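You operate a simulated robot arm through the tools that you are given. There is no shell and no other tool. Be economical: measure what you need, move in short steps, check, and stop when the job is done.

Carry out the task below with a simulated two-armed robot. There is one attempt and no reset: what you move stays moved.

JOB
Set the orange strap to LARGE and clamp the slider there.
Fine: free the blue clamp first; hold the END pad so that the black end slider stays on its mark while you draw the red slider; then slide the grey slider up close to the red one and lock the blue clamp. Where these are worked on the way, their far stop is far enough and under half their travel is too little: blue clamp.
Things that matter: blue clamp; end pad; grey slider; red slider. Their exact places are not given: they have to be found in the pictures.

It is judged by the outcome, as a careful person would: the job done as asked, and still so three seconds after it is handed in. It fails if anything else is knocked over, pushed out of place, dropped, spilled or broken.

ROBOT AND FRAMES
Two 6-joint arms with two-finger grippers on one trunk, on a base that drives. Base frame: it is fixed to the floor where the robot stands at the start and does not move with it; the origin is under the middle of the robot, x ahead of it, y to its left, z up; the surface under the hand at the start is at about z = 0.8. Readings come in m, rad, newtons and seconds.
The left shoulder is at the start at [0.03, 0.178, 0.888], the right one opposite. With the tool pointing down near the work surface each hand reaches from about 0.1 to 0.84 m from the robot's upright axis, wherever it stands, measured 20 degrees to its own side. Places, roughly: blue clamp [0.5, 0, 0.8]; end pad [0.3, 0.2, 0.8]; grey slider [0.4, 0, 0.8]; red slider [0.4, -0.2, 0.8]. Payload 2.54 kg a hand.
Tool frame (each hand has its own): the origin (TCP) lies between the finger pads and is the grasp point; the fingertips stand 0.03 m ahead of it; z points along the fingers, y is the line along which they close. The gripper opens to 0.116 m. The gripper's body begins 0.095 m behind the TCP.
Orientation is that of the tool frame in the base frame, as [roll, pitch, yaw] about the fixed x, y, z axes, in that order (R = Rz(yaw) Ry(pitch) Rx(roll)). With the fingers straight down and closing along the base's y, the tool's x points along the base's -x, its y along +y and its z along -z.

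CONTROLS
- The arms move only by the tool step_arm. It takes "left_increments", "right_increments" or both (then of equal length, played together; a hand with none holds still); each is a list that holds one entry, the list of rows, each a list of 7 numbers: the shift along the tool's x, y, z in units of 500 mm (1.0 is 500 mm), then the turn, a rotation vector about the tool's x, y, z in units of 180 degrees (1.0 is 180 degrees), then the opening, from 0 (shut) to 1 (fully open). In form: [[[tx, ty, tz, ax, ay, az, jaw], ...]]. A call has 1 to 8 rows; each row is the pose to reach, as a shift and turn from the pose commanded when the call began, along the tool's axes at that moment. A call with a number of a shift or a turn outside -1 to 1 is refused whole. Rows are played at 5 a second. More than 0.05 m and 0.15 rad between two rows, or a gripper value outside its range, and nothing of the call is played. Where a pose cannot be reached the arm comes as near as it can. A force on the tool above 60 N (or 10 N above the force at the start of the call, whichever is more), or a blocked arm, ends the call early, and 0.2 s more pass. Each finger travels about 0.153 m/s and halts on what it meets, pressing with about 36 N; the grip force reading is that of the motor and also rises with nothing between the fingers. The clock runs only during rows and for 0.2 s after the last one: add rows that repeat a pose to give the fingers time. The reply holds the time, the measured pose of the TCP, the force on the tool along the base axes, the opening and the grip force, in the units named above and with some noise, with the torque about the TCP (base axes, N m) and any sound that the robot's microphone picked up.
- Cameras (640 x 400 px; columns grow to the right, rows downward): "scene" is now at [0.0343, -0.0057, 1.5978]; the picture's right is [-0.09, -1.00, 0.00], its down [-0.87, 0.08, -0.48] and it looks along [0.48, -0.04, -0.88] (base axes); focal length 267 px, centre (320, 200). "left" rides on the left gripper at [0.069, 0.015, -0.122] in its tool frame; the picture's right is [-0.21, 0.98, 0.00], its down [-0.83, -0.18, -0.53] and it looks along [-0.52, -0.11, 0.85] (tool axes); focal length 251 px, centre (320, 200). "right" rides on the right gripper at [0.069, -0.015, -0.122] in its tool frame; the picture's right is [0.21, 0.98, 0.00], its down [-0.83, 0.18, -0.53] and it looks along [-0.52, 0.11, 0.85] (tool axes); focal length 251 px, centre (320, 200).
- camera(camera): a new picture of that camera. The clock stands still meanwhile.
- move_column(by): slides the trunk up (or, below 0, down) by that many m; the arms and the scene camera ride with it, the base frame stays. It gives what a move gives, with no picture.
- roll_base(legs): drives the robot by 1 to 6 legs, each [ahead, left, turn to the left] in m, m and rad, along the robot's own axes; the way and the turn of a leg run together, so that a leg with both is an arc; at most 1.5 m and 3.142 rad a leg. The arms and the cameras ride along, it lands a little off, and it stops where it bumps. It gives what a move gives.
- aim_head(pan, tilt): turns the head with the scene camera to pan (to the left, within 2.496 rad either way) and tilt (down, from -0.506 to 1.204), counted from straight ahead of the robot. It gives what a move gives.
- measure_at(camera, pixels): for up to 12 pixels [column, row] of the newest picture of that camera ("zoom" is the newest enlarged one), the place [x, y, z] in the base frame of the surface seen there, good to about 0.002 m. The clock stands still meanwhile.
- enlarge(camera, box): a new picture of the part [left, top, right, bottom] of that camera's present view, enlarged. The clock stands still meanwhile.
- hand_in(): hands the job in; it is judged then, once.

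Work in short steps. Measure before you move; look again where a grasp or a placing could have gone wrong, and mend it. You have 80 turns and 62 pictures in all, those below and enlarged ones among them. Open the grippers and draw the arms clear of the work before you hand the job in, unless the task says otherwise; then end with one line.

The tools are called after "Call:" as a command line: name --argument value ..., lists and objects as JSON in quotes. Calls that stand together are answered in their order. step_arm: Moves the arms, as the interface text tells. Its arguments: {"type":"object","properties":{"left_increments":{"type":"array","items":{"type":"array","items":{"type":"array","items":{"type":"number"}}}},"right_increments":{"type":"array","items":{"type":"array","items":{"type":"array","items":{"type":"number"}}}}},"required":[]} The other tools are called the same way: move_column (by) slides the trunk up or down; roll_base (legs) drives the base; aim_head (pan, tilt) turns the head that bears the scene camera; camera (camera) takes a picture; measure_at (camera, pixels) gives the place of the surface under pixels of a picture; enlarge (camera, box) takes an enlarged picture of a part of a camera's view; hand_in () hands the job in.

At the start:

```text
time: 0.0
left_tool_pos: [0.4425, 0.1451, 1.0721]
left_orientation: [-3.141, 0.001, 3.141]
left_contact_force: [-0.4, 0.2, -1.0]
left_torque: [-0.02, 0.01, -0.01]
left_grip_width: 0.116
left_grasp_force: 0.0
right_tool_pos: [0.4422, -0.2134, 1.0772]
right_orientation: [3.141, -0.001, 3.141]
right_contact_force: [0.5, -0.2, -0.1]
right_torque: [0.0, -0.02, -0.01]
right_grip_width: 0.1159
right_grasp_force: 0.0
trunk travel left (down, up): [-0.1, 0.44]
robot x, y, heading: [-0.0009, 0.0001, -0.002]
head pan, tilt: [-0.087, 1.066]
```

scene: 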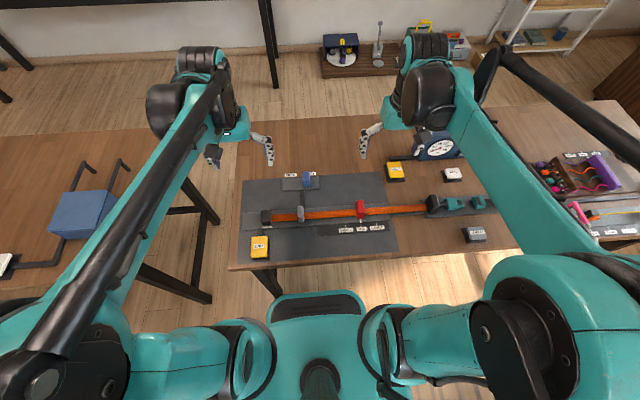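
right: 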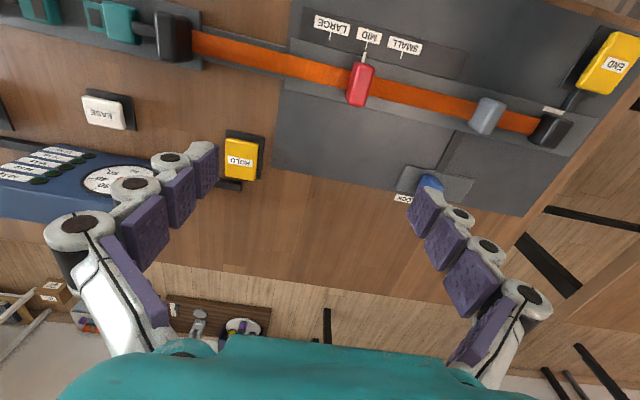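
left: 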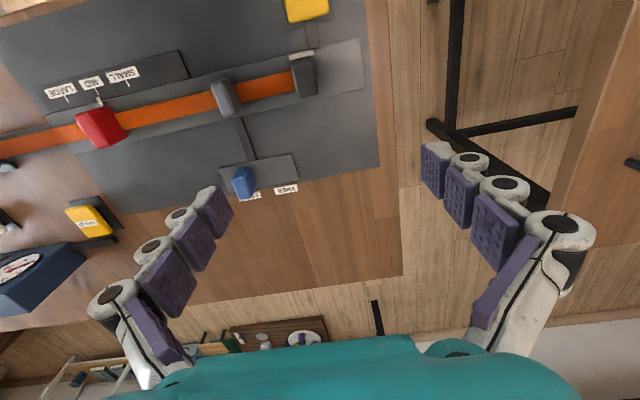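

The scene shows the board with strap around (320,210). I enlarge it to identify the parts before measuring.

Call:
enlarge --camera "scene" --box '[230, 150, 410, 270]'

Call:
enlarge --camera "scene" --box '[380, 150, 530, 250]'

Call:
enlarge --camera "left" --box '[180, 20, 380, 220]'

```text
3.33 times, centred on (320, 210) of scene
```

zoom: 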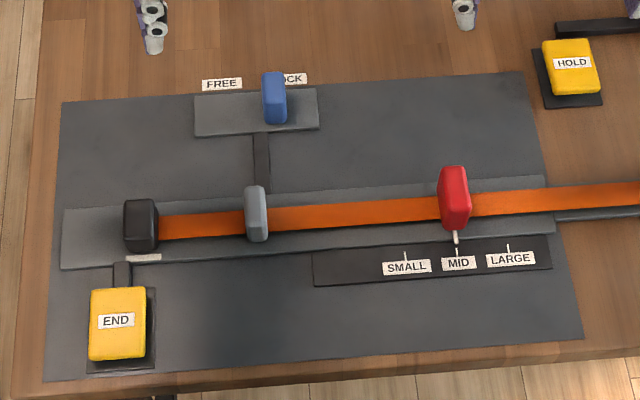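

```text
4.00 times, centred on (455, 200) of scene
```

zoom: 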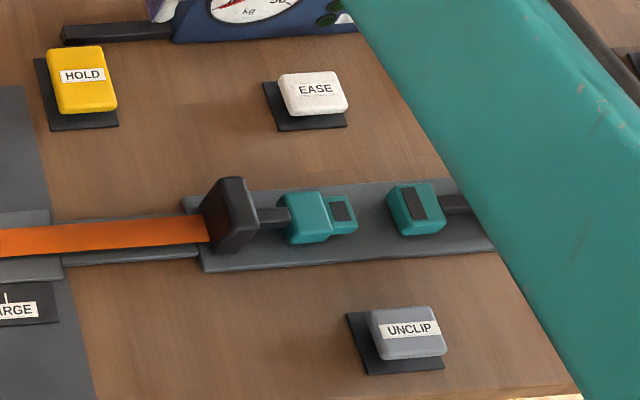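

```text
2.00 times, centred on (280, 120) of left
```

zoom: 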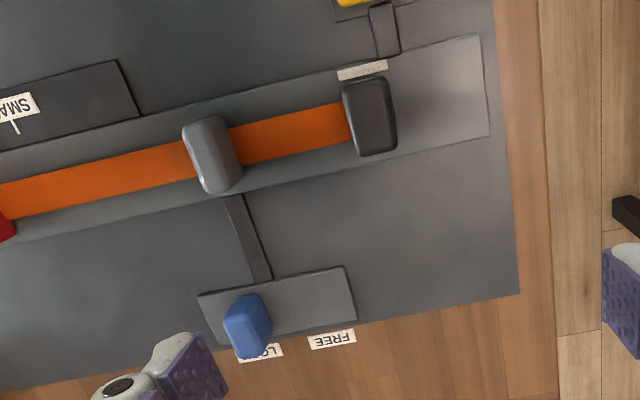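

I'll take the first enlargement again so I can measure on it.

Call:
enlarge --camera "scene" --box '[230, 150, 410, 270]'

Call:
measure_at --camera "zoom" --pixels '[[272, 80], [277, 110], [215, 125], [300, 122], [206, 115], [255, 193], [257, 230], [452, 172], [460, 220], [140, 205], [115, 305], [135, 345]]'

Call:
measure_at --camera "zoom" --pixels '[[455, 236], [457, 251], [405, 254], [508, 247], [100, 235], [500, 235], [200, 228], [350, 213], [500, 202], [300, 350], [222, 84], [296, 78]]'

Call:
measure_at --camera "left" --pixels '[[240, 172], [246, 190], [222, 90], [227, 110], [98, 120], [105, 145], [302, 75], [307, 10], [215, 85], [232, 100], [275, 170], [280, 190]]'

```text
3.33 times, centred on (320, 210) of scene
```

zoom: 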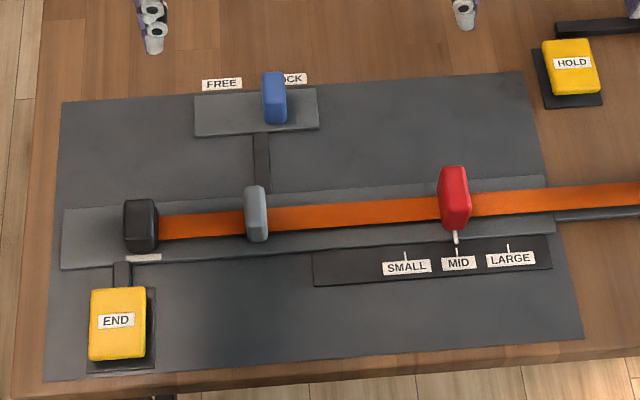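

```text
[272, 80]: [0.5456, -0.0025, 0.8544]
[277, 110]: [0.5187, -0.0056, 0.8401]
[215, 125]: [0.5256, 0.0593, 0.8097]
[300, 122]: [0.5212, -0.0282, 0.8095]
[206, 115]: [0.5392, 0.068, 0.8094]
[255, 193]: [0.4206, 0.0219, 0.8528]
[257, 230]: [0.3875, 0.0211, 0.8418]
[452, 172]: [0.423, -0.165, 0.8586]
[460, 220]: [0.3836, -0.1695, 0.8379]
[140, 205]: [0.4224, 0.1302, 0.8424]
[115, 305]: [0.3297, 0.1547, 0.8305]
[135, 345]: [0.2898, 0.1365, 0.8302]
```

```text
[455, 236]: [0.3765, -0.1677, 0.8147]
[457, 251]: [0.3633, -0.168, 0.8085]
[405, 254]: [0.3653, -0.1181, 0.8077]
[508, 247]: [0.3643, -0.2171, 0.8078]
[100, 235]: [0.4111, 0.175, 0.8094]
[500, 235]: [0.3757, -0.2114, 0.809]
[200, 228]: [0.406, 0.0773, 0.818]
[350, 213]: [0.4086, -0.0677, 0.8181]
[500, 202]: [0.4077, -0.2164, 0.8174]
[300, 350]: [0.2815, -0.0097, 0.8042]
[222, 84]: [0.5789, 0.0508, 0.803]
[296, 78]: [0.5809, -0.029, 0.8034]
```

```text
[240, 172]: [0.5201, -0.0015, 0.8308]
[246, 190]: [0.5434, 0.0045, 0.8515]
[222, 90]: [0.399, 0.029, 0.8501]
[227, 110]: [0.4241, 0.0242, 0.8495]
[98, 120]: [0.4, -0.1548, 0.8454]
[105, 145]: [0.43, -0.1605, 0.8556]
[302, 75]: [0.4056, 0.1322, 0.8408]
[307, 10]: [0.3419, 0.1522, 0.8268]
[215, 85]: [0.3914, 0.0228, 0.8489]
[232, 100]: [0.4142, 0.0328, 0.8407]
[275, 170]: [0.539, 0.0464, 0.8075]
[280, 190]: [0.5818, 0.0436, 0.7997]
```

Blue clamp sits at about (0.532, -0.004, top 0.855) at LOCK, FREE being toward +y. I move the left hand above it.

Call:
step_arm --left_increments '[[[-0.036, -0.06, 0.05, 0, 0, 0, 0.6], [-0.072, -0.12, 0.1, 0, 0, 0, 0.6], [-0.108, -0.18, 0.15, 0, 0, 0, 0.6], [-0.144, -0.24, 0.2, 0, 0, 0, 0.6], [-0.179, -0.298, 0.25, 0, 0, 0, 0.6], [-0.179, -0.298, 0.25, 0, 0, 0, 0.6]]]'

Call:
camera --camera "left"

```text
time: 1.4
left_tool_pos: [0.5311, -0.005, 0.947]
left_orientation: [-3.141, 0.001, 3.141]
left_contact_force: [1.1, 0.2, 0.2]
left_torque: [-0.03, 0.0, 0.0]
left_grip_width: 0.0695
left_grasp_force: 0.0
right_tool_pos: [0.4412, -0.2129, 1.0782]
right_orientation: [3.141, 0.0, 3.141]
right_contact_force: [-0.3, -0.8, -0.4]
right_torque: [-0.01, -0.03, 0.02]
right_grip_width: 0.1161
right_grasp_force: 0.0
trunk travel left (down, up): [-0.1, 0.44]
robot x, y, heading: [0.0036, 0.0003, -0.004]
head pan, tilt: [-0.087, 1.066]
```

```text
54 pictures are left
```

left: 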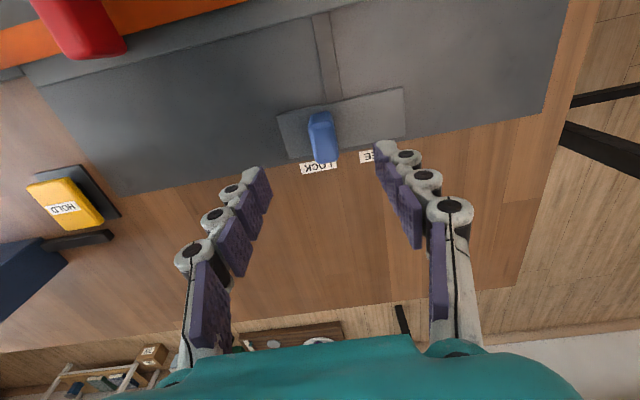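

The fingers straddle the blue clamp (320,137). I go down to z≈0.85 and close.

Call:
step_arm --left_increments '[[[0, 0, 0.07, 0, 0, 0, 0.6], [0, 0, 0.14, 0, 0, 0, 0.6], [0, 0.002, 0.196, 0, 0, 0, 0.6], [0, 0.002, 0.196, 0, 0, 0, 0.6], [0, 0.002, 0.196, 0, 0, 0, 0.1], [0, 0.002, 0.196, 0, 0, 0, 0.1]]]'

Call:
camera --camera "left"

```text
time: 2.8
left_tool_pos: [0.5307, -0.0024, 0.8491]
left_orientation: [-3.141, -0.001, -3.141]
left_contact_force: [-0.3, -0.1, 3.2]
left_torque: [0.03, 0.14, -0.18]
left_grip_width: 0.023
left_grasp_force: 45.0
right_tool_pos: [0.4418, -0.2126, 1.0763]
right_orientation: [3.141, 0.001, 3.141]
right_contact_force: [-0.1, -0.3, -0.3]
right_torque: [0.02, 0.0, 0.01]
right_grip_width: 0.1158
right_grasp_force: 0.1
trunk travel left (down, up): [-0.1, 0.44]
robot x, y, heading: [-0.0011, 0.0004, 0.0]
head pan, tilt: [-0.087, 1.066]
```

```text
53 pictures are left
```

left: 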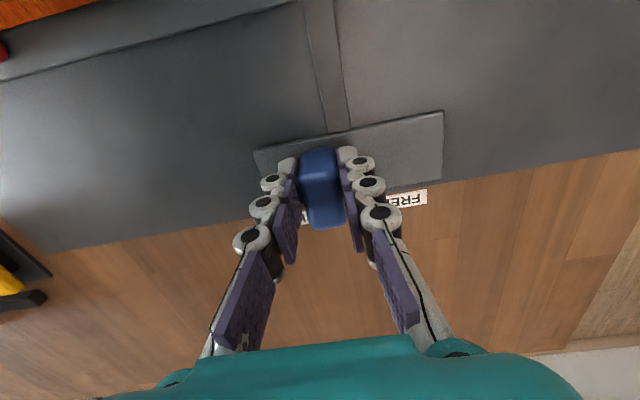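

The clamp is gripped (width 23 mm). I draw it +y toward FREE in small steps until it stops.

Call:
step_arm --left_increments '[[[0, 0.02, 0, 0, 0, 0, 0.1], [0, 0.04, 0, 0, 0, 0, 0.1], [0, 0.06, 0, 0, 0, 0, 0.1], [0, 0.076, 0, 0, 0, 0, 0.1], [0, 0.076, 0, 0, 0, 0, 0.1]]]'

```text
time: 4.0
left_tool_pos: [0.5317, 0.0371, 0.8493]
left_orientation: [-3.141, 0.0, 3.141]
left_contact_force: [-5.7, -0.3, -7.7]
left_torque: [0.0, -0.19, -0.31]
left_grip_width: 0.023
left_grasp_force: 44.8
right_tool_pos: [0.4427, -0.2127, 1.0772]
right_orientation: [3.139, 0.001, 3.14]
right_contact_force: [0.5, -0.6, 0.3]
right_torque: [0.02, 0.02, 0.0]
right_grip_width: 0.1159
right_grasp_force: 0.1
trunk travel left (down, up): [-0.1, 0.44]
robot x, y, heading: [0.0003, 0.0045, -0.0]
head pan, tilt: [-0.087, 1.066]
```

It moved 40 mm with little force; I continue gently to find the stop.

Call:
step_arm --left_increments '[[[0, 0.008, 0, 0, 0, 0, 0.1], [0, 0.016, 0, 0, 0, 0, 0.1], [0, 0.02, 0, 0, 0, 0, 0.1]]]'

Call:
camera --camera "left"

```text
time: 4.8
left_tool_pos: [0.5317, 0.0383, 0.8507]
left_orientation: [-3.136, -0.002, 3.137]
left_contact_force: [-13.7, -40.8, -19.8]
left_torque: [-0.74, -0.45, -0.16]
left_grip_width: 0.023
left_grasp_force: 45.3
right_tool_pos: [0.4419, -0.2182, 1.0754]
right_orientation: [3.137, 0.001, 3.14]
right_contact_force: [0.7, 0.8, -0.1]
right_torque: [-0.05, 0.03, 0.01]
right_grip_width: 0.1161
right_grasp_force: 0.2
trunk travel left (down, up): [-0.1, 0.44]
robot x, y, heading: [0.0, -0.0024, -0.002]
head pan, tilt: [-0.087, 1.066]
```

```text
52 pictures are left
```

left: 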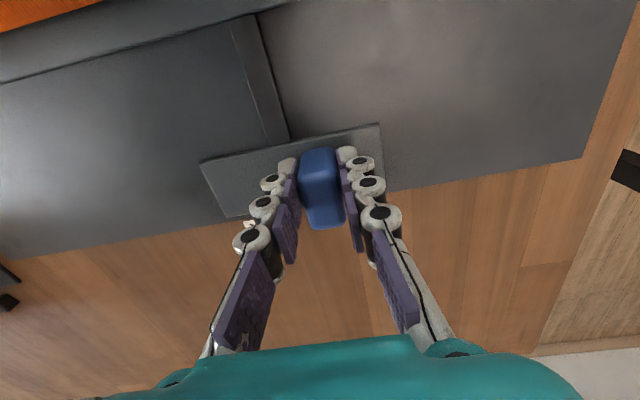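

Stop reached (41 N) at y≈0.038. I unload, open, and rise.

Call:
step_arm --left_increments '[[[0, -0.017, 0, 0, 0, 0, 0.1], [0, -0.017, 0, 0, 0, 0, 0.4], [0, -0.017, 0, 0, 0, 0, 0.6], [0, -0.017, -0.08, 0, 0, 0, 0.6], [0, -0.017, -0.16, 0, 0, 0, 0.6], [0, -0.017, -0.24, 0, 0, 0, 0.6], [0, -0.017, -0.3, 0, 0, 0, 0.6]]]'

Call:
camera --camera "left"

```text
time: 6.4
left_tool_pos: [0.5309, 0.0384, 0.9975]
left_orientation: [-3.14, 0.0, -3.14]
left_contact_force: [0.8, 0.6, 0.7]
left_torque: [-0.04, 0.01, -0.02]
left_grip_width: 0.0695
left_grasp_force: 0.1
right_tool_pos: [0.4412, -0.2132, 1.0766]
right_orientation: [3.14, -0.001, 3.141]
right_contact_force: [-0.1, 0.8, -0.1]
right_torque: [-0.01, 0.01, 0.01]
right_grip_width: 0.1158
right_grasp_force: 0.0
trunk travel left (down, up): [-0.1, 0.44]
robot x, y, heading: [-0.0038, 0.0007, 0.006]
head pan, tilt: [-0.087, 1.066]
```

```text
51 pictures are left
```

left: 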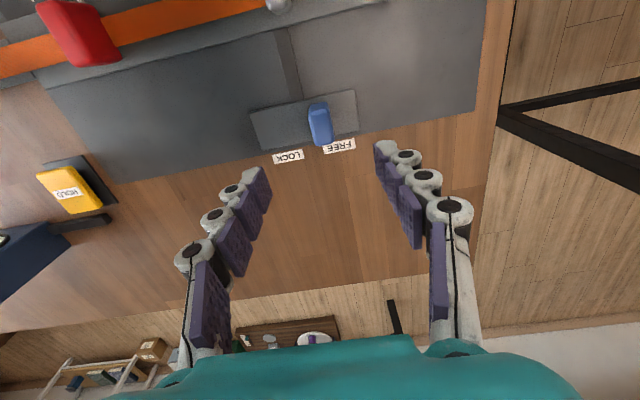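

Blue is at FREE. Next, left hand goes above the END pad (≈0.312, 0.152, top 0.83) closed, and right hand above the red slider (≈0.405, -0.165).

Call:
step_arm --left_increments '[[[0.07, 0.036, 0, 0, 0, 0, 0.6], [0.14, 0.072, 0.03, 0, 0, 0, 0], [0.21, 0.11, 0.06, 0, 0, 0, 0], [0.28, 0.146, 0.1, 0, 0, 0, 0], [0.35, 0.182, 0.14, 0, 0, 0, 0], [0.438, 0.227, 0.14, 0, 0, 0, 0], [0.438, 0.227, 0.175, 0, 0, 0, 0]]]' --right_increments '[[[0.012, 0.016, 0.04, 0, 0, 0, 0.6], [0.024, 0.032, 0.08, 0, 0, 0, 0.6], [0.036, 0.048, 0.12, 0, 0, 0, 0.6], [0.048, 0.064, 0.16, 0, 0, 0, 0.6], [0.06, 0.08, 0.2, 0, 0, 0, 0.6], [0.074, 0.097, 0.234, 0, 0, 0, 0.6], [0.074, 0.097, 0.234, 0, 0, 0, 0.6]]]'

Call:
camera --camera "left"

Call:
camera --camera "right"

Call:
camera --camera "scene"

```text
time: 8.0
left_tool_pos: [0.3148, 0.1503, 0.9118]
left_orientation: [-3.141, -0.001, 3.141]
left_contact_force: [-0.3, -0.1, -1.0]
left_torque: [-0.02, 0.06, 0.03]
left_grip_width: 0.0002
left_grasp_force: 28.3
right_tool_pos: [0.4053, -0.1651, 0.9587]
right_orientation: [-3.14, -0.002, -3.14]
right_contact_force: [0.4, -0.9, 0.2]
right_torque: [0.0, 0.04, 0.0]
right_grip_width: 0.0696
right_grasp_force: 0.1
trunk travel left (down, up): [-0.1, 0.44]
robot x, y, heading: [0.0001, -0.0015, 0.003]
head pan, tilt: [-0.087, 1.066]
```

```text
50 pictures are left
```

left: 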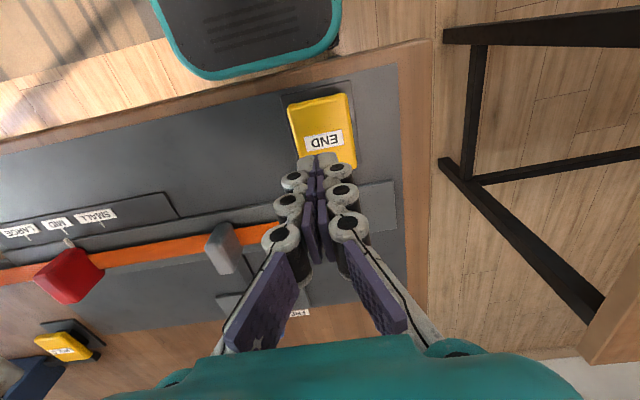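

```text
49 pictures are left
```

right: 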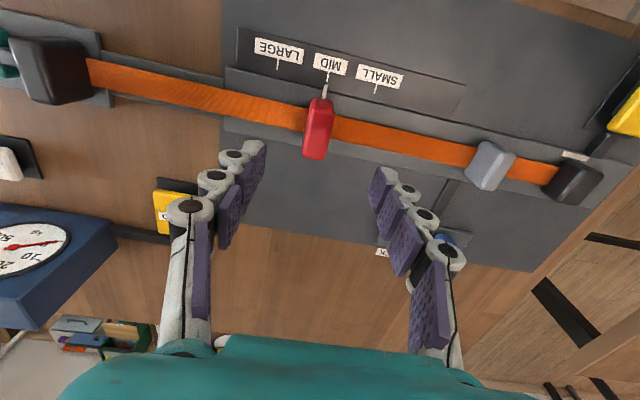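

```text
48 pictures are left
```

scene: 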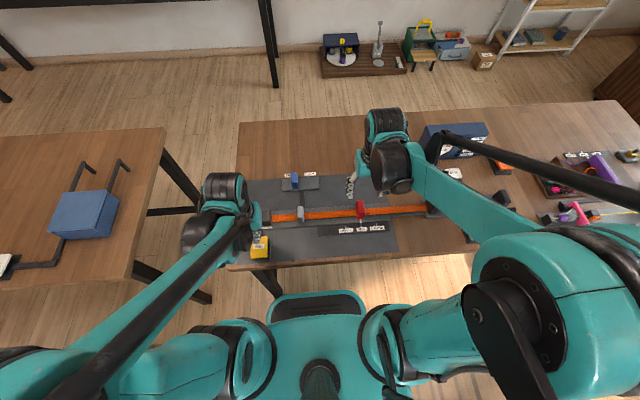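

Both aligned: red lies between the right fingers' plane (318,130), END pad under left tip. I press down on END pad gradually first.

Call:
step_arm --left_increments '[[[0, 0.002, 0.045, 0, 0, 0, 0], [0, 0.004, 0.09, 0, 0, 0, 0], [0, 0.004, 0.1, 0, 0, 0, 0], [0, 0.004, 0.108, 0, 0, 0, 0], [0, 0.004, 0.116, 0, 0, 0, 0], [0, 0.004, 0.116, 0, 0, 0, 0]]]'

```text
time: 9.4
left_tool_pos: [0.3137, 0.1526, 0.8538]
left_orientation: [-3.141, 0.0, 3.141]
left_contact_force: [-0.5, -0.5, 1.1]
left_torque: [0.01, 0.0, 0.02]
left_grip_width: 0.0059
left_grasp_force: 28.7
right_tool_pos: [0.4046, -0.1664, 0.9598]
right_orientation: [3.141, 0.001, 3.141]
right_contact_force: [0.2, -0.4, 0.2]
right_torque: [0.02, 0.02, -0.02]
right_grip_width: 0.0699
right_grasp_force: 0.1
trunk travel left (down, up): [-0.1, 0.44]
robot x, y, heading: [-0.001, 0.0006, 0.006]
head pan, tilt: [-0.087, 1.066]
```

The tool is at 0.854 with little force and the jaw reads 6 mm open; I look before pressing more.

Call:
enlarge --camera "left" --box '[220, 60, 420, 240]'

```text
2.22 times, centred on (320, 150) of left
```

zoom: 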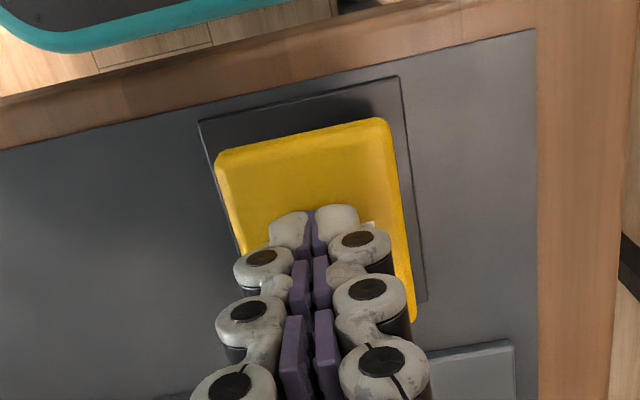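

The fingertips rest on the pad. I press further in steps of ~3 mm to feel its stop.

Call:
step_arm --left_increments '[[[0, 0, 0.006, 0, 0, 0, 0], [0, 0, 0.012, 0, 0, 0, 0], [0, 0, 0.012, 0, 0, 0, 0]]]'

Call:
enlarge --camera "scene" --box '[230, 150, 410, 270]'

```text
time: 10.2
left_tool_pos: [0.3119, 0.1536, 0.8478]
left_orientation: [3.141, -0.002, -3.142]
left_contact_force: [-0.4, 0.4, 4.2]
left_torque: [-0.01, 0.03, 0.0]
left_grip_width: 0.0063
left_grasp_force: 28.7
right_tool_pos: [0.4038, -0.1661, 0.9598]
right_orientation: [-3.141, 0.0, 3.141]
right_contact_force: [-0.5, 0.6, 0.7]
right_torque: [0.0, 0.0, -0.01]
right_grip_width: 0.0697
right_grasp_force: 0.0
trunk travel left (down, up): [-0.1, 0.44]
robot x, y, heading: [-0.0016, -0.0024, 0.001]
head pan, tilt: [-0.087, 1.066]
```

```text
3.33 times, centred on (320, 210) of scene
```

zoom: 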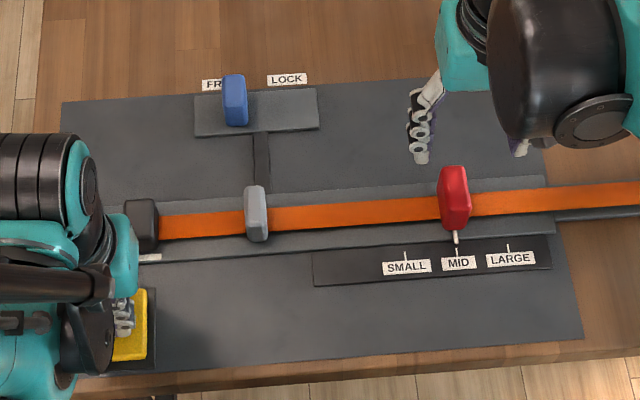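

The pad acts like a soft spring (4 N). I keep pressing toward a firm hold.

Call:
step_arm --left_increments '[[[0, 0, 0.006, 0, 0, 0, 0], [0, 0, 0.012, 0, 0, 0, 0], [0, 0, 0.018, 0, 0, 0, 0], [0, 0, 0.018, 0, 0, 0, 0]]]'

```text
time: 11.0
left_tool_pos: [0.3125, 0.152, 0.8419]
left_orientation: [3.14, 0.003, -3.141]
left_contact_force: [-0.4, 0.2, 61.4]
left_torque: [0.01, 0.1, 0.02]
left_grip_width: 0.006
left_grasp_force: 28.7
right_tool_pos: [0.4028, -0.1662, 0.9617]
right_orientation: [-3.142, 0.001, -3.141]
right_contact_force: [-0.3, -0.2, -0.2]
right_torque: [0.01, -0.01, -0.02]
right_grip_width: 0.0696
right_grasp_force: 0.0
trunk travel left (down, up): [-0.1, 0.44]
robot x, y, heading: [0.0, -0.0005, -0.001]
head pan, tilt: [-0.087, 1.066]
stopped in row 3 (left hand): the force on the tool passed its limit at 67 N (the readings are from after the stop); the commanded pose is now the measured one
```

The pad bottoms out at TCP z≈0.842. Left holds there; right descends on the red slider and closes.

Call:
step_arm --right_increments '[[[0, 0, 0.07, 0, 0, 0, 0.6], [0, 0, 0.14, 0, 0, 0, 0.6], [0, 0, 0.214, 0, 0, 0, 0.6], [0, 0, 0.214, 0, 0, 0, 0.6], [0, 0, 0.214, 0, 0, 0, 0.1], [0, 0, 0.214, 0, 0, 0, 0.1]]]'

Call:
camera --camera "right"

```text
time: 11.6
left_tool_pos: [0.3132, 0.1519, 0.8416]
left_orientation: [3.139, 0.007, 3.14]
left_contact_force: [0.5, -0.1, 63.5]
left_torque: [0.0, 0.21, 0.07]
left_grip_width: 0.0063
left_grasp_force: 28.0
right_tool_pos: [0.4019, -0.1658, 0.8946]
right_orientation: [3.141, 0.003, -3.141]
right_contact_force: [-0.7, 0.7, -0.4]
right_torque: [0.0, -0.03, -0.01]
right_grip_width: 0.0697
right_grasp_force: 0.1
trunk travel left (down, up): [-0.1, 0.44]
robot x, y, heading: [-0.0016, 0.0001, -0.0]
head pan, tilt: [-0.087, 1.066]
stopped in row 3 (left hand): the force on the tool passed its limit at 72 N (the readings are from after the stop); the commanded pose is now the measured one
```

```text
45 pictures are left
```

right: 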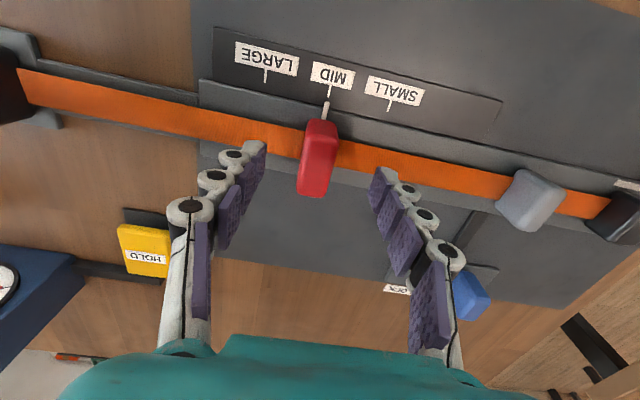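

The left force is too high and interrupts; I ease the left up 1.5 mm.

Call:
step_arm --left_increments '[[[0, 0, -0.003, 0, 0, 0, 0], [0, 0, -0.003, 0, 0, 0, 0]]]'

```text
time: 12.2
left_tool_pos: [0.3132, 0.1524, 0.8422]
left_orientation: [3.14, 0.002, 3.14]
left_contact_force: [-3.3, -0.6, 46.6]
left_torque: [-0.06, 0.19, 0.02]
left_grip_width: 0.0059
left_grasp_force: 28.2
right_tool_pos: [0.4032, -0.1664, 0.8952]
right_orientation: [-3.141, 0.002, -3.141]
right_contact_force: [-0.4, -0.1, 0.3]
right_torque: [0.02, 0.0, 0.01]
right_grip_width: 0.0695
right_grasp_force: 0.1
trunk travel left (down, up): [-0.1, 0.44]
robot x, y, heading: [0.0018, 0.0028, -0.001]
head pan, tilt: [-0.087, 1.066]
```

Still 47 N; ease 1 mm more while the right descends to z≈0.852 and grips.

Call:
step_arm --left_increments '[[[0, 0, -0.002, 0, 0, 0, 0], [0, 0, -0.002, 0, 0, 0, 0], [0, 0, -0.002, 0, 0, 0, 0], [0, 0, -0.002, 0, 0, 0, 0], [0, 0, -0.002, 0, 0, 0, 0]]]' --right_increments '[[[-0.002, 0.001, 0.045, 0, 0, 0, 0.6], [-0.003, 0.001, 0.087, 0, 0, 0, 0.6], [-0.003, 0.001, 0.087, 0, 0, 0, 0.6], [-0.003, 0.001, 0.087, 0, 0, 0, 0.1], [-0.003, 0.001, 0.087, 0, 0, 0, 0.1]]]'

Call:
camera --camera "right"

```text
time: 13.4
left_tool_pos: [0.314, 0.1542, 0.8444]
left_orientation: [3.14, 0.004, 3.141]
left_contact_force: [-9.3, -3.0, 21.5]
left_torque: [-0.1, 0.31, -0.02]
left_grip_width: 0.006
left_grasp_force: 28.2
right_tool_pos: [0.4047, -0.1661, 0.8513]
right_orientation: [-3.141, 0.002, 3.14]
right_contact_force: [-2.2, -0.3, -4.5]
right_torque: [-0.01, -0.22, -0.24]
right_grip_width: 0.023
right_grasp_force: 45.0
trunk travel left (down, up): [-0.1, 0.44]
robot x, y, heading: [0.0014, 0.0015, -0.002]
head pan, tilt: [-0.087, 1.066]
```

```text
44 pictures are left
```

right: 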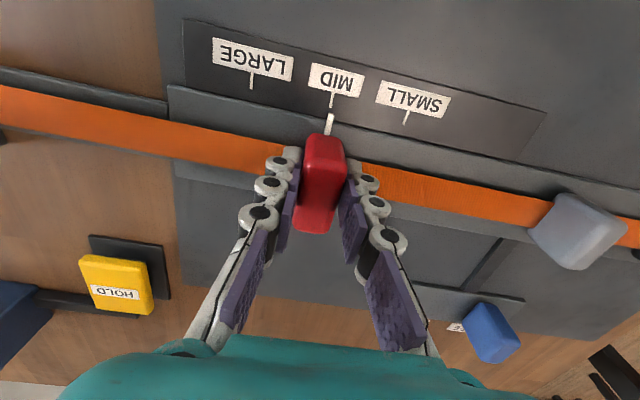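

Red is gripped at y≈-0.166 (23 mm wide); pad force is 21 N. I measure the pointer tip (329,118) against the LARGE (251,84) and MID (331,103) ticks.

Call:
measure_at --camera "right" --pixels '[[329, 118], [330, 125], [331, 98], [331, 105], [251, 78], [251, 86], [406, 115], [408, 122]]'

```text
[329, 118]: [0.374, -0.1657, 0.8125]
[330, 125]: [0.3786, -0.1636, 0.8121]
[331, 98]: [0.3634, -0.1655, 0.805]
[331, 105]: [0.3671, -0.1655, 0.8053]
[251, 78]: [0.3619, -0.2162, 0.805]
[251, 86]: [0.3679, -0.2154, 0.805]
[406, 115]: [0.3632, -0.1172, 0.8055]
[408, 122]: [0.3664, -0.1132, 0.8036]
```

LARGE is ~50 mm toward -y. I draw red 46 mm first and look.

Call:
step_arm --right_increments '[[[0, -0.016, 0, 0, 0, 0, 0.1], [0, -0.032, 0, 0, 0, 0, 0.1], [0, -0.048, 0, 0, 0, 0, 0.1], [0, -0.064, 0, 0, 0, 0, 0.1], [0, -0.08, 0, 0, 0, 0, 0.1], [0, -0.092, 0, 0, 0, 0, 0.1], [0, -0.092, 0, 0, 0, 0, 0.1]]]'

Call:
camera --camera "right"

Call:
enlarge --camera "scene" --box '[230, 150, 410, 270]'

```text
time: 15.0
left_tool_pos: [0.3136, 0.1541, 0.8433]
left_orientation: [3.138, 0.004, -3.141]
left_contact_force: [-2.8, 0.6, 22.8]
left_torque: [0.04, 0.12, -0.02]
left_grip_width: 0.0057
left_grasp_force: 28.7
right_tool_pos: [0.4053, -0.2127, 0.8506]
right_orientation: [-3.141, 0.0, 3.141]
right_contact_force: [-19.7, 3.1, -24.1]
right_torque: [0.09, 0.55, -0.19]
right_grip_width: 0.0232
right_grasp_force: 44.6
trunk travel left (down, up): [-0.1, 0.44]
robot x, y, heading: [0.0005, -0.002, 0.007]
head pan, tilt: [-0.087, 1.066]
```

```text
43 pictures are left
```

right: 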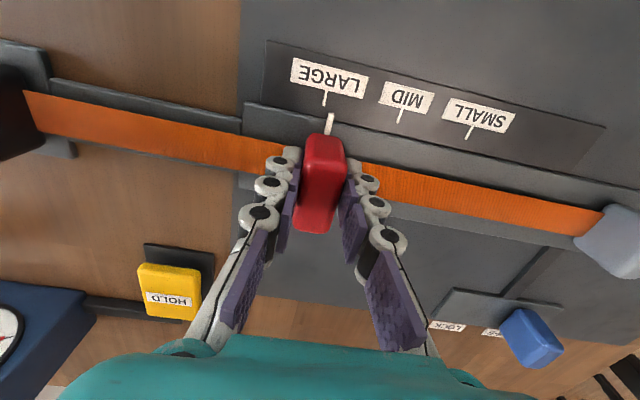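

```text
3.33 times, centred on (320, 210) of scene
```

zoom: 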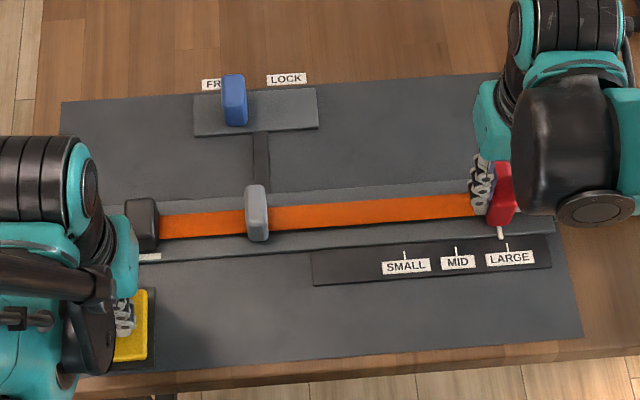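

Black slider still at its mark. I measure the remaining gap: pointer (330,118) vs LARGE tick (325,97).

Call:
measure_at --camera "right" --pixels '[[330, 117], [329, 124], [324, 96], [324, 102], [402, 113], [401, 120]]'

```text
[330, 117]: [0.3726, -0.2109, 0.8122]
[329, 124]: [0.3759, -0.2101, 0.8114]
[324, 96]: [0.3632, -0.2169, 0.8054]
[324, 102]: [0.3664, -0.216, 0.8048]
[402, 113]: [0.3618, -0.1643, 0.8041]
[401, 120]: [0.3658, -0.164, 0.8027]
```

About 5 mm remains.

Call:
step_arm --right_increments '[[[0, -0.006, 0, 0, 0, 0, 0.1], [0, -0.01, 0, 0, 0, 0, 0.1], [0, -0.01, 0, 0, 0, 0, 0.1]]]'

Call:
enlarge --camera "right" --box '[220, 30, 420, 155]'

Call:
measure_at --camera "right" --pixels '[[330, 117], [329, 124], [333, 98], [333, 104]]'

```text
time: 15.8
left_tool_pos: [0.3143, 0.1531, 0.8442]
left_orientation: [3.14, 0.003, 3.14]
left_contact_force: [-3.3, 0.0, 24.4]
left_torque: [0.03, 0.16, -0.01]
left_grip_width: 0.0061
left_grasp_force: 28.8
right_tool_pos: [0.4048, -0.2169, 0.8508]
right_orientation: [-3.142, 0.002, -3.141]
right_contact_force: [-12.4, 2.2, -21.4]
right_torque: [0.14, 0.86, -0.17]
right_grip_width: 0.023
right_grasp_force: 45.0
trunk travel left (down, up): [-0.1, 0.44]
robot x, y, heading: [0.0016, 0.0013, 0.001]
head pan, tilt: [-0.087, 1.066]
```

```text
3.20 times, centred on (320, 92) of right
```

zoom: 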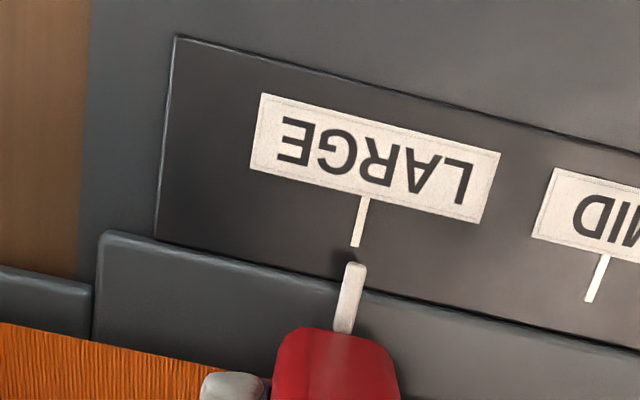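

```text
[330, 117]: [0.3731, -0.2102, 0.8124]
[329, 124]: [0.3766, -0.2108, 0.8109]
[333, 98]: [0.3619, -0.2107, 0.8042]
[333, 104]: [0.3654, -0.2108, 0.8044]
```

Call:
measure_at --camera "zoom" --pixels '[[353, 270], [350, 290], [346, 320], [363, 205], [359, 225], [355, 243], [334, 345]]'

```text
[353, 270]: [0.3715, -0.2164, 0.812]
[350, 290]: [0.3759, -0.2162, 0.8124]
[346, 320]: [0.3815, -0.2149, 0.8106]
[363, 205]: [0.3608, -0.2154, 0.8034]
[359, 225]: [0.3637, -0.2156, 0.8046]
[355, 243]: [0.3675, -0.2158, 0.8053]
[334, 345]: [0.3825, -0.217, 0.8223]
```

Pointer (-0.216) and LARGE tick (-0.216) are aligned. I release red and rise, still holding END, then look.

Call:
step_arm --right_increments '[[[0, 0, 0, 0, 0, 0, 0.3], [0, 0, 0, 0, 0, 0, 0.45], [0, 0, 0, 0, 0, 0, 0.5], [0, 0, -0.07, 0, 0, 0, 0.5], [0, 0, -0.14, 0, 0, 0, 0.5]]]'

Call:
camera --camera "right"

Call:
enlarge --camera "scene" --box '[230, 150, 410, 270]'

```text
time: 17.0
left_tool_pos: [0.3141, 0.1531, 0.8429]
left_orientation: [3.141, 0.004, 3.141]
left_contact_force: [-4.2, -0.4, 24.7]
left_torque: [-0.02, 0.13, 0.03]
left_grip_width: 0.0061
left_grasp_force: 28.2
right_tool_pos: [0.4026, -0.2161, 0.921]
right_orientation: [3.141, 0.002, 3.14]
right_contact_force: [-0.3, 0.0, -0.4]
right_torque: [0.0, 0.01, 0.04]
right_grip_width: 0.0578
right_grasp_force: 0.0
trunk travel left (down, up): [-0.1, 0.44]
robot x, y, heading: [-0.0001, 0.0022, -0.004]
head pan, tilt: [-0.087, 1.066]
```

```text
40 pictures are left
```

right: 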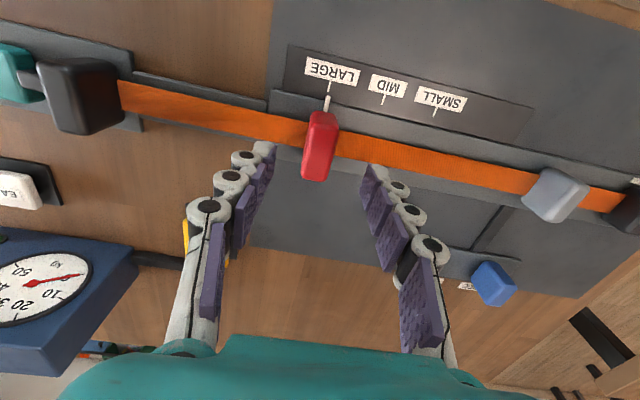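

```text
3.33 times, centred on (320, 210) of scene
```

zoom: 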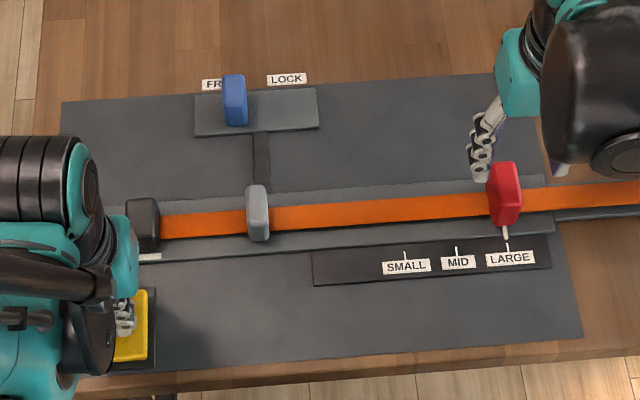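

Red holds at LARGE. Now right hand moves above the grey slider (~0.405, 0.024), END still held.

Call:
step_arm --right_increments '[[[0, 0.08, -0.02, 0, 0, 0, 0.5], [0, 0.16, -0.02, 0, 0, 0, 0.5], [0, 0.24, -0.02, 0, 0, 0, 0.5], [0, 0.32, -0.02, 0, 0, 0, 0.5], [0, 0.4, 0, 0, 0, 0, 0.5], [0, 0.478, 0, 0, 0, 0, 0.5], [0, 0.478, 0, 0, 0, 0, 0.5]]]'

Call:
camera --camera "right"

Call:
camera --camera "scene"

```text
time: 18.6
left_tool_pos: [0.3151, 0.1539, 0.8423]
left_orientation: [3.14, 0.003, -3.141]
left_contact_force: [-1.3, -3.1, 25.0]
left_torque: [-0.09, 0.09, -0.05]
left_grip_width: 0.0061
left_grasp_force: 28.5
right_tool_pos: [0.4057, 0.0228, 0.9216]
right_orientation: [3.141, 0.002, -3.141]
right_contact_force: [-0.2, 0.1, 0.8]
right_torque: [-0.02, -0.01, 0.01]
right_grip_width: 0.0578
right_grasp_force: 0.0
trunk travel left (down, up): [-0.1, 0.44]
robot x, y, heading: [-0.0007, -0.0003, 0.004]
head pan, tilt: [-0.087, 1.066]
```

```text
38 pictures are left
```

right: 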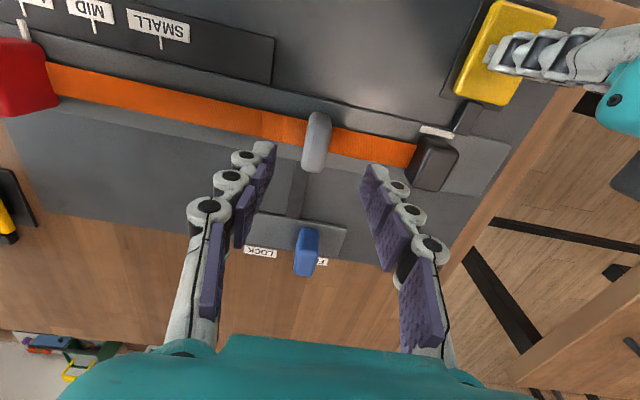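

```text
37 pictures are left
```

scene: 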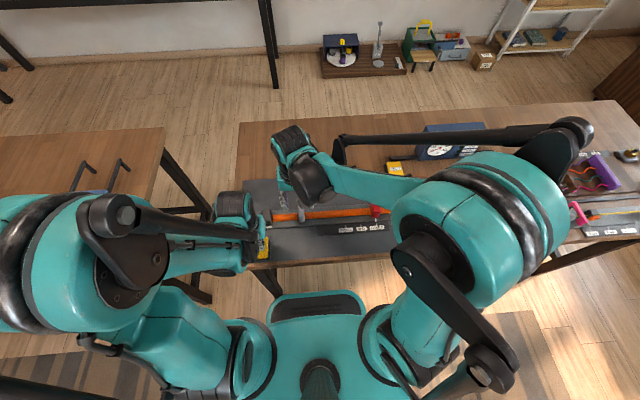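

The grey slider (317,140) is between the fingers. I descend and grip.

Call:
step_arm --right_increments '[[[0, 0, 0.07, 0, 0, 0, 0.5], [0, 0, 0.138, 0, 0, 0, 0.5], [0, 0, 0.138, 0, 0, 0, 0.5], [0, 0, 0.138, 0, 0, 0, 0.05], [0, 0, 0.138, 0, 0, 0, 0.05]]]'

Call:
camera --camera "right"

```text
time: 19.8
left_tool_pos: [0.3152, 0.1542, 0.8427]
left_orientation: [3.139, 0.003, 3.141]
left_contact_force: [-1.7, 3.3, 27.9]
left_torque: [0.1, 0.06, 0.0]
left_grip_width: 0.0059
left_grasp_force: 28.8
right_tool_pos: [0.405, 0.0225, 0.8537]
right_orientation: [3.14, 0.001, 3.139]
right_contact_force: [-1.4, -7.7, -10.1]
right_torque: [-0.26, -0.08, -0.25]
right_grip_width: 0.0187
right_grasp_force: 43.8
trunk travel left (down, up): [-0.1, 0.44]
robot x, y, heading: [0.0014, 0.003, -0.001]
head pan, tilt: [-0.087, 1.066]
```

```text
36 pictures are left
```

right: 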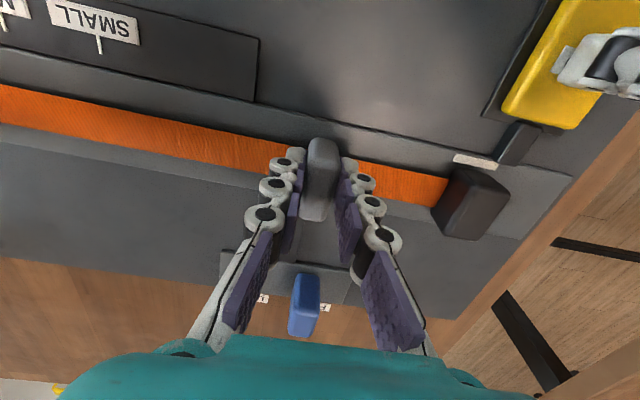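

Grey gripped (19 mm). I slide it -y 140 mm, watching force.

Call:
step_arm --right_increments '[[[0, -0.03, 0, 0, 0, 0, 0.05], [0, -0.065, 0, 0, 0, 0, 0.05], [0, -0.1, 0, 0, 0, 0, 0.05], [0, -0.14, 0, 0, 0, 0, 0.05], [0, -0.18, 0, 0, 0, 0, 0.05], [0, -0.22, 0, 0, 0, 0, 0.05], [0, -0.255, 0, 0, 0, 0, 0.05], [0, -0.28, 0, 0, 0, 0, 0.05]]]'

Call:
camera --camera "right"

Call:
enlarge --camera "scene" --box '[230, 150, 410, 270]'

```text
time: 21.6
left_tool_pos: [0.312, 0.153, 0.8437]
left_orientation: [3.139, 0.005, -3.14]
left_contact_force: [4.8, -1.4, 10.7]
left_torque: [-0.03, -0.04, -0.03]
left_grip_width: 0.0061
left_grasp_force: 28.7
right_tool_pos: [0.4041, -0.1168, 0.8513]
right_orientation: [-3.141, 0.002, 3.141]
right_contact_force: [-16.4, -0.5, 28.3]
right_torque: [-0.01, 0.55, -0.25]
right_grip_width: 0.019
right_grasp_force: 44.4
trunk travel left (down, up): [-0.1, 0.44]
robot x, y, heading: [0.003, 0.0032, -0.002]
head pan, tilt: [-0.087, 1.066]
```

```text
35 pictures are left
```

right: 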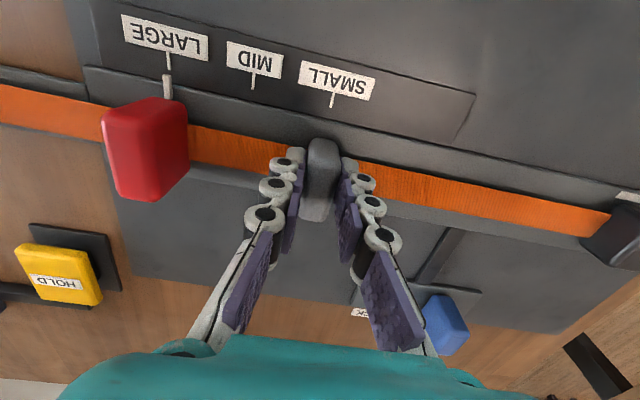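

```text
3.33 times, centred on (320, 210) of scene
```

zoom: 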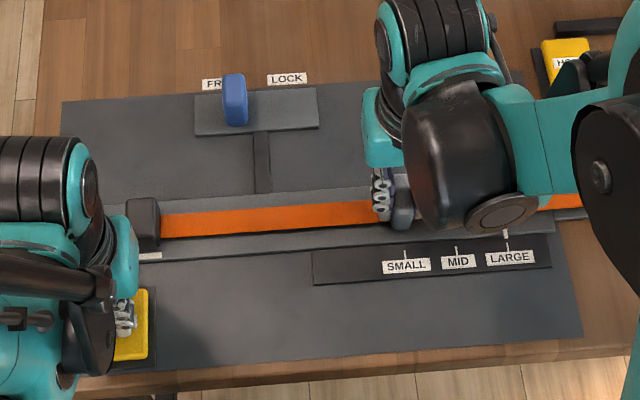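

All steady; END and red unchanged. I continue 38 mm.

Call:
step_arm --right_increments '[[[0, -0.03, 0, 0, 0, 0, 0.05], [0, -0.055, 0, 0, 0, 0, 0.05], [0, -0.076, 0, 0, 0, 0, 0.05], [0, -0.076, 0, 0, 0, 0, 0.05]]]'

Call:
camera --camera "right"

```text
time: 22.6
left_tool_pos: [0.3131, 0.1535, 0.8431]
left_orientation: [3.14, 0.006, -3.141]
left_contact_force: [0.3, -0.8, 11.2]
left_torque: [-0.04, 0.05, 0.03]
left_grip_width: 0.0061
left_grasp_force: 28.3
right_tool_pos: [0.4049, -0.153, 0.8515]
right_orientation: [3.141, 0.003, 3.142]
right_contact_force: [-14.8, 0.4, 27.8]
right_torque: [-0.01, 0.4, -0.28]
right_grip_width: 0.0186
right_grasp_force: 44.4
trunk travel left (down, up): [-0.1, 0.44]
robot x, y, heading: [-0.0017, 0.0043, -0.002]
head pan, tilt: [-0.087, 1.066]
```

```text
33 pictures are left
```

right: 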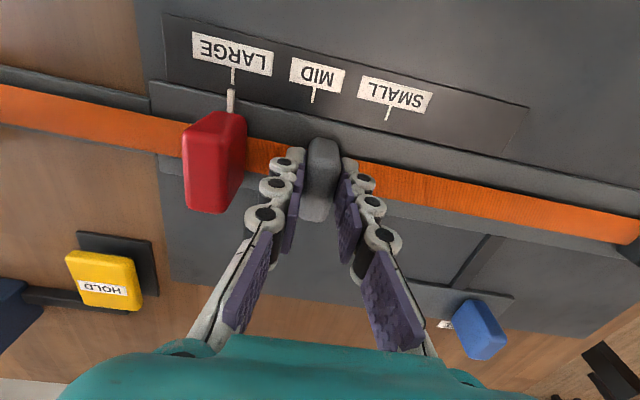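

I release grey, rise, shift +y 37 mm, close and come down behind it to push the rest.

Call:
step_arm --right_increments '[[[0, 0, 0, 0, 0, 0, 0.4], [0, 0, 0, 0, 0, 0, 0.4], [0, 0, -0.07, 0, 0, 0, 0.4], [0, 0, -0.12, 0, 0, 0, 0.4], [0, 0.075, -0.12, 0, 0, 0, 0], [0, 0.075, -0.12, 0, 0, 0, 0], [0, 0.075, -0.06, 0, 0, 0, 0], [0, 0.075, -0.04, 0, 0, 0, 0]]]'

Call:
camera --camera "right"

```text
time: 24.4
left_tool_pos: [0.3153, 0.1536, 0.8436]
left_orientation: [3.139, 0.003, -3.141]
left_contact_force: [-7.3, 1.3, 20.9]
left_torque: [0.0, 0.28, -0.02]
left_grip_width: 0.0059
left_grasp_force: 28.6
right_tool_pos: [0.4053, -0.1166, 0.8727]
right_orientation: [-3.141, 0.001, 3.141]
right_contact_force: [0.0, 0.0, 0.1]
right_torque: [-0.03, 0.01, -0.01]
right_grip_width: 0.0
right_grasp_force: 28.6
trunk travel left (down, up): [-0.1, 0.44]
robot x, y, heading: [0.0005, -0.0017, -0.001]
head pan, tilt: [-0.087, 1.066]
```

```text
32 pictures are left
```

right: 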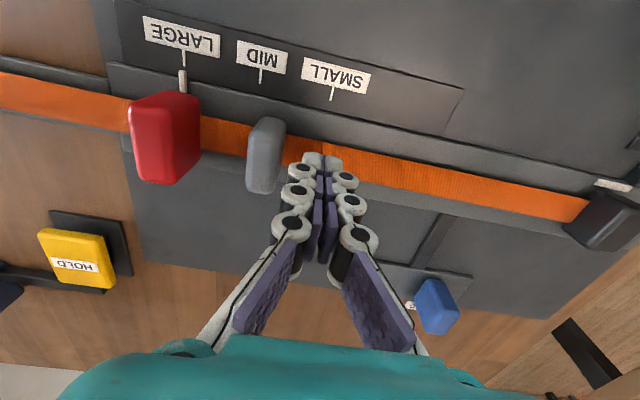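

Closed fingers are behind grey. I lower 20 mm and push to y≈-0.158.

Call:
step_arm --right_increments '[[[0, 0, 0.02, 0, 0, 0, 0], [0, 0, 0.039, 0, 0, 0, 0], [0, -0.02, 0.039, 0, 0, 0, 0], [0, -0.04, 0.039, 0, 0, 0, 0], [0, -0.06, 0.039, 0, 0, 0, 0], [0, -0.082, 0.039, 0, 0, 0, 0], [0, -0.082, 0.039, 0, 0, 0, 0]]]'

Call:
camera --camera "right"

```text
time: 26.0
left_tool_pos: [0.3143, 0.1532, 0.8434]
left_orientation: [3.141, 0.004, 3.141]
left_contact_force: [-3.6, 0.1, 24.3]
left_torque: [0.01, 0.13, 0.03]
left_grip_width: 0.0061
left_grasp_force: 28.3
right_tool_pos: [0.4061, -0.1588, 0.853]
right_orientation: [3.14, 0.002, 3.141]
right_contact_force: [-0.7, -0.7, -1.0]
right_torque: [0.0, -0.05, -0.03]
right_grip_width: 0.0004
right_grasp_force: 28.9
trunk travel left (down, up): [-0.1, 0.44]
robot x, y, heading: [0.0026, 0.002, 0.001]
head pan, tilt: [-0.087, 1.066]
```

```text
31 pictures are left
```

right: 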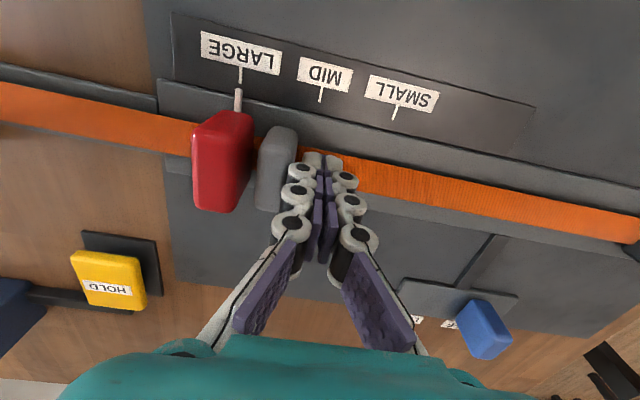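

Grey is close to red now. I measure tops: grey (280,135), edges, and red's right edge.

Call:
enlarge --camera "right" --box '[180, 70, 360, 220]'

Call:
measure_at --camera "right" --pixels '[[265, 150], [275, 150], [285, 150], [292, 150], [249, 125], [240, 125], [200, 125], [253, 128]]'

```text
2.67 times, centred on (270, 145) of right
```

zoom: 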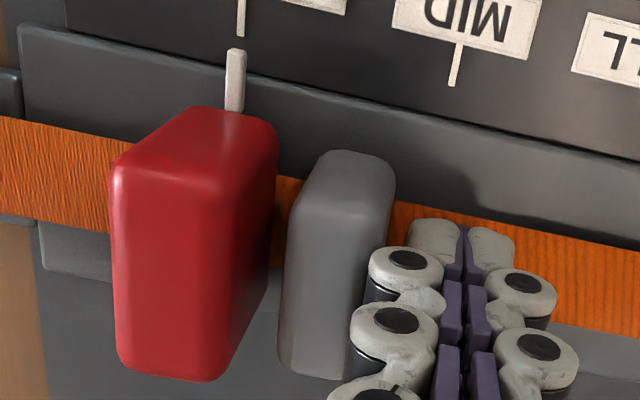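

```text
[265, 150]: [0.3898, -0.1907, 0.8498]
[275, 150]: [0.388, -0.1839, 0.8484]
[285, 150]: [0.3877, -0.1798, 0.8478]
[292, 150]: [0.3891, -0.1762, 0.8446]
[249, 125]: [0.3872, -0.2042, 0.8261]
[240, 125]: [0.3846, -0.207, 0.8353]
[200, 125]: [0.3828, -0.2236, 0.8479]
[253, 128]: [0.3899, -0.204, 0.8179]
```

Gap is ~12 mm. I push 8 mm further.

Call:
step_arm --right_increments '[[[0, -0.008, 0, 0, 0, 0, 0], [0, -0.016, 0, 0, 0, 0, 0], [0, -0.016, 0, 0, 0, 0, 0]]]'

Call:
enlarge --camera "right" --box '[180, 70, 360, 220]'

```text
time: 26.8
left_tool_pos: [0.3139, 0.1534, 0.8429]
left_orientation: [3.139, 0.003, -3.141]
left_contact_force: [-2.5, 0.4, 24.2]
left_torque: [-0.01, 0.13, 0.02]
left_grip_width: 0.0061
left_grasp_force: 28.8
right_tool_pos: [0.4047, -0.1673, 0.8518]
right_orientation: [-3.141, 0.001, 3.141]
right_contact_force: [0.0, -0.8, 0.2]
right_torque: [0.03, -0.01, 0.01]
right_grip_width: 0.0
right_grasp_force: 28.2
trunk travel left (down, up): [-0.1, 0.44]
robot x, y, heading: [0.0025, 0.001, -0.004]
head pan, tilt: [-0.087, 1.066]
```

```text
2.67 times, centred on (270, 145) of right
```

zoom: 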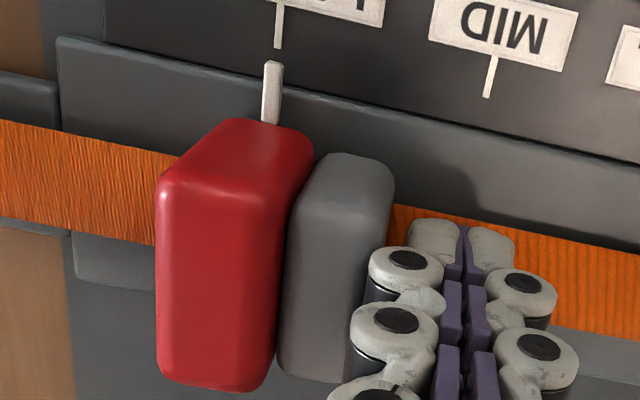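

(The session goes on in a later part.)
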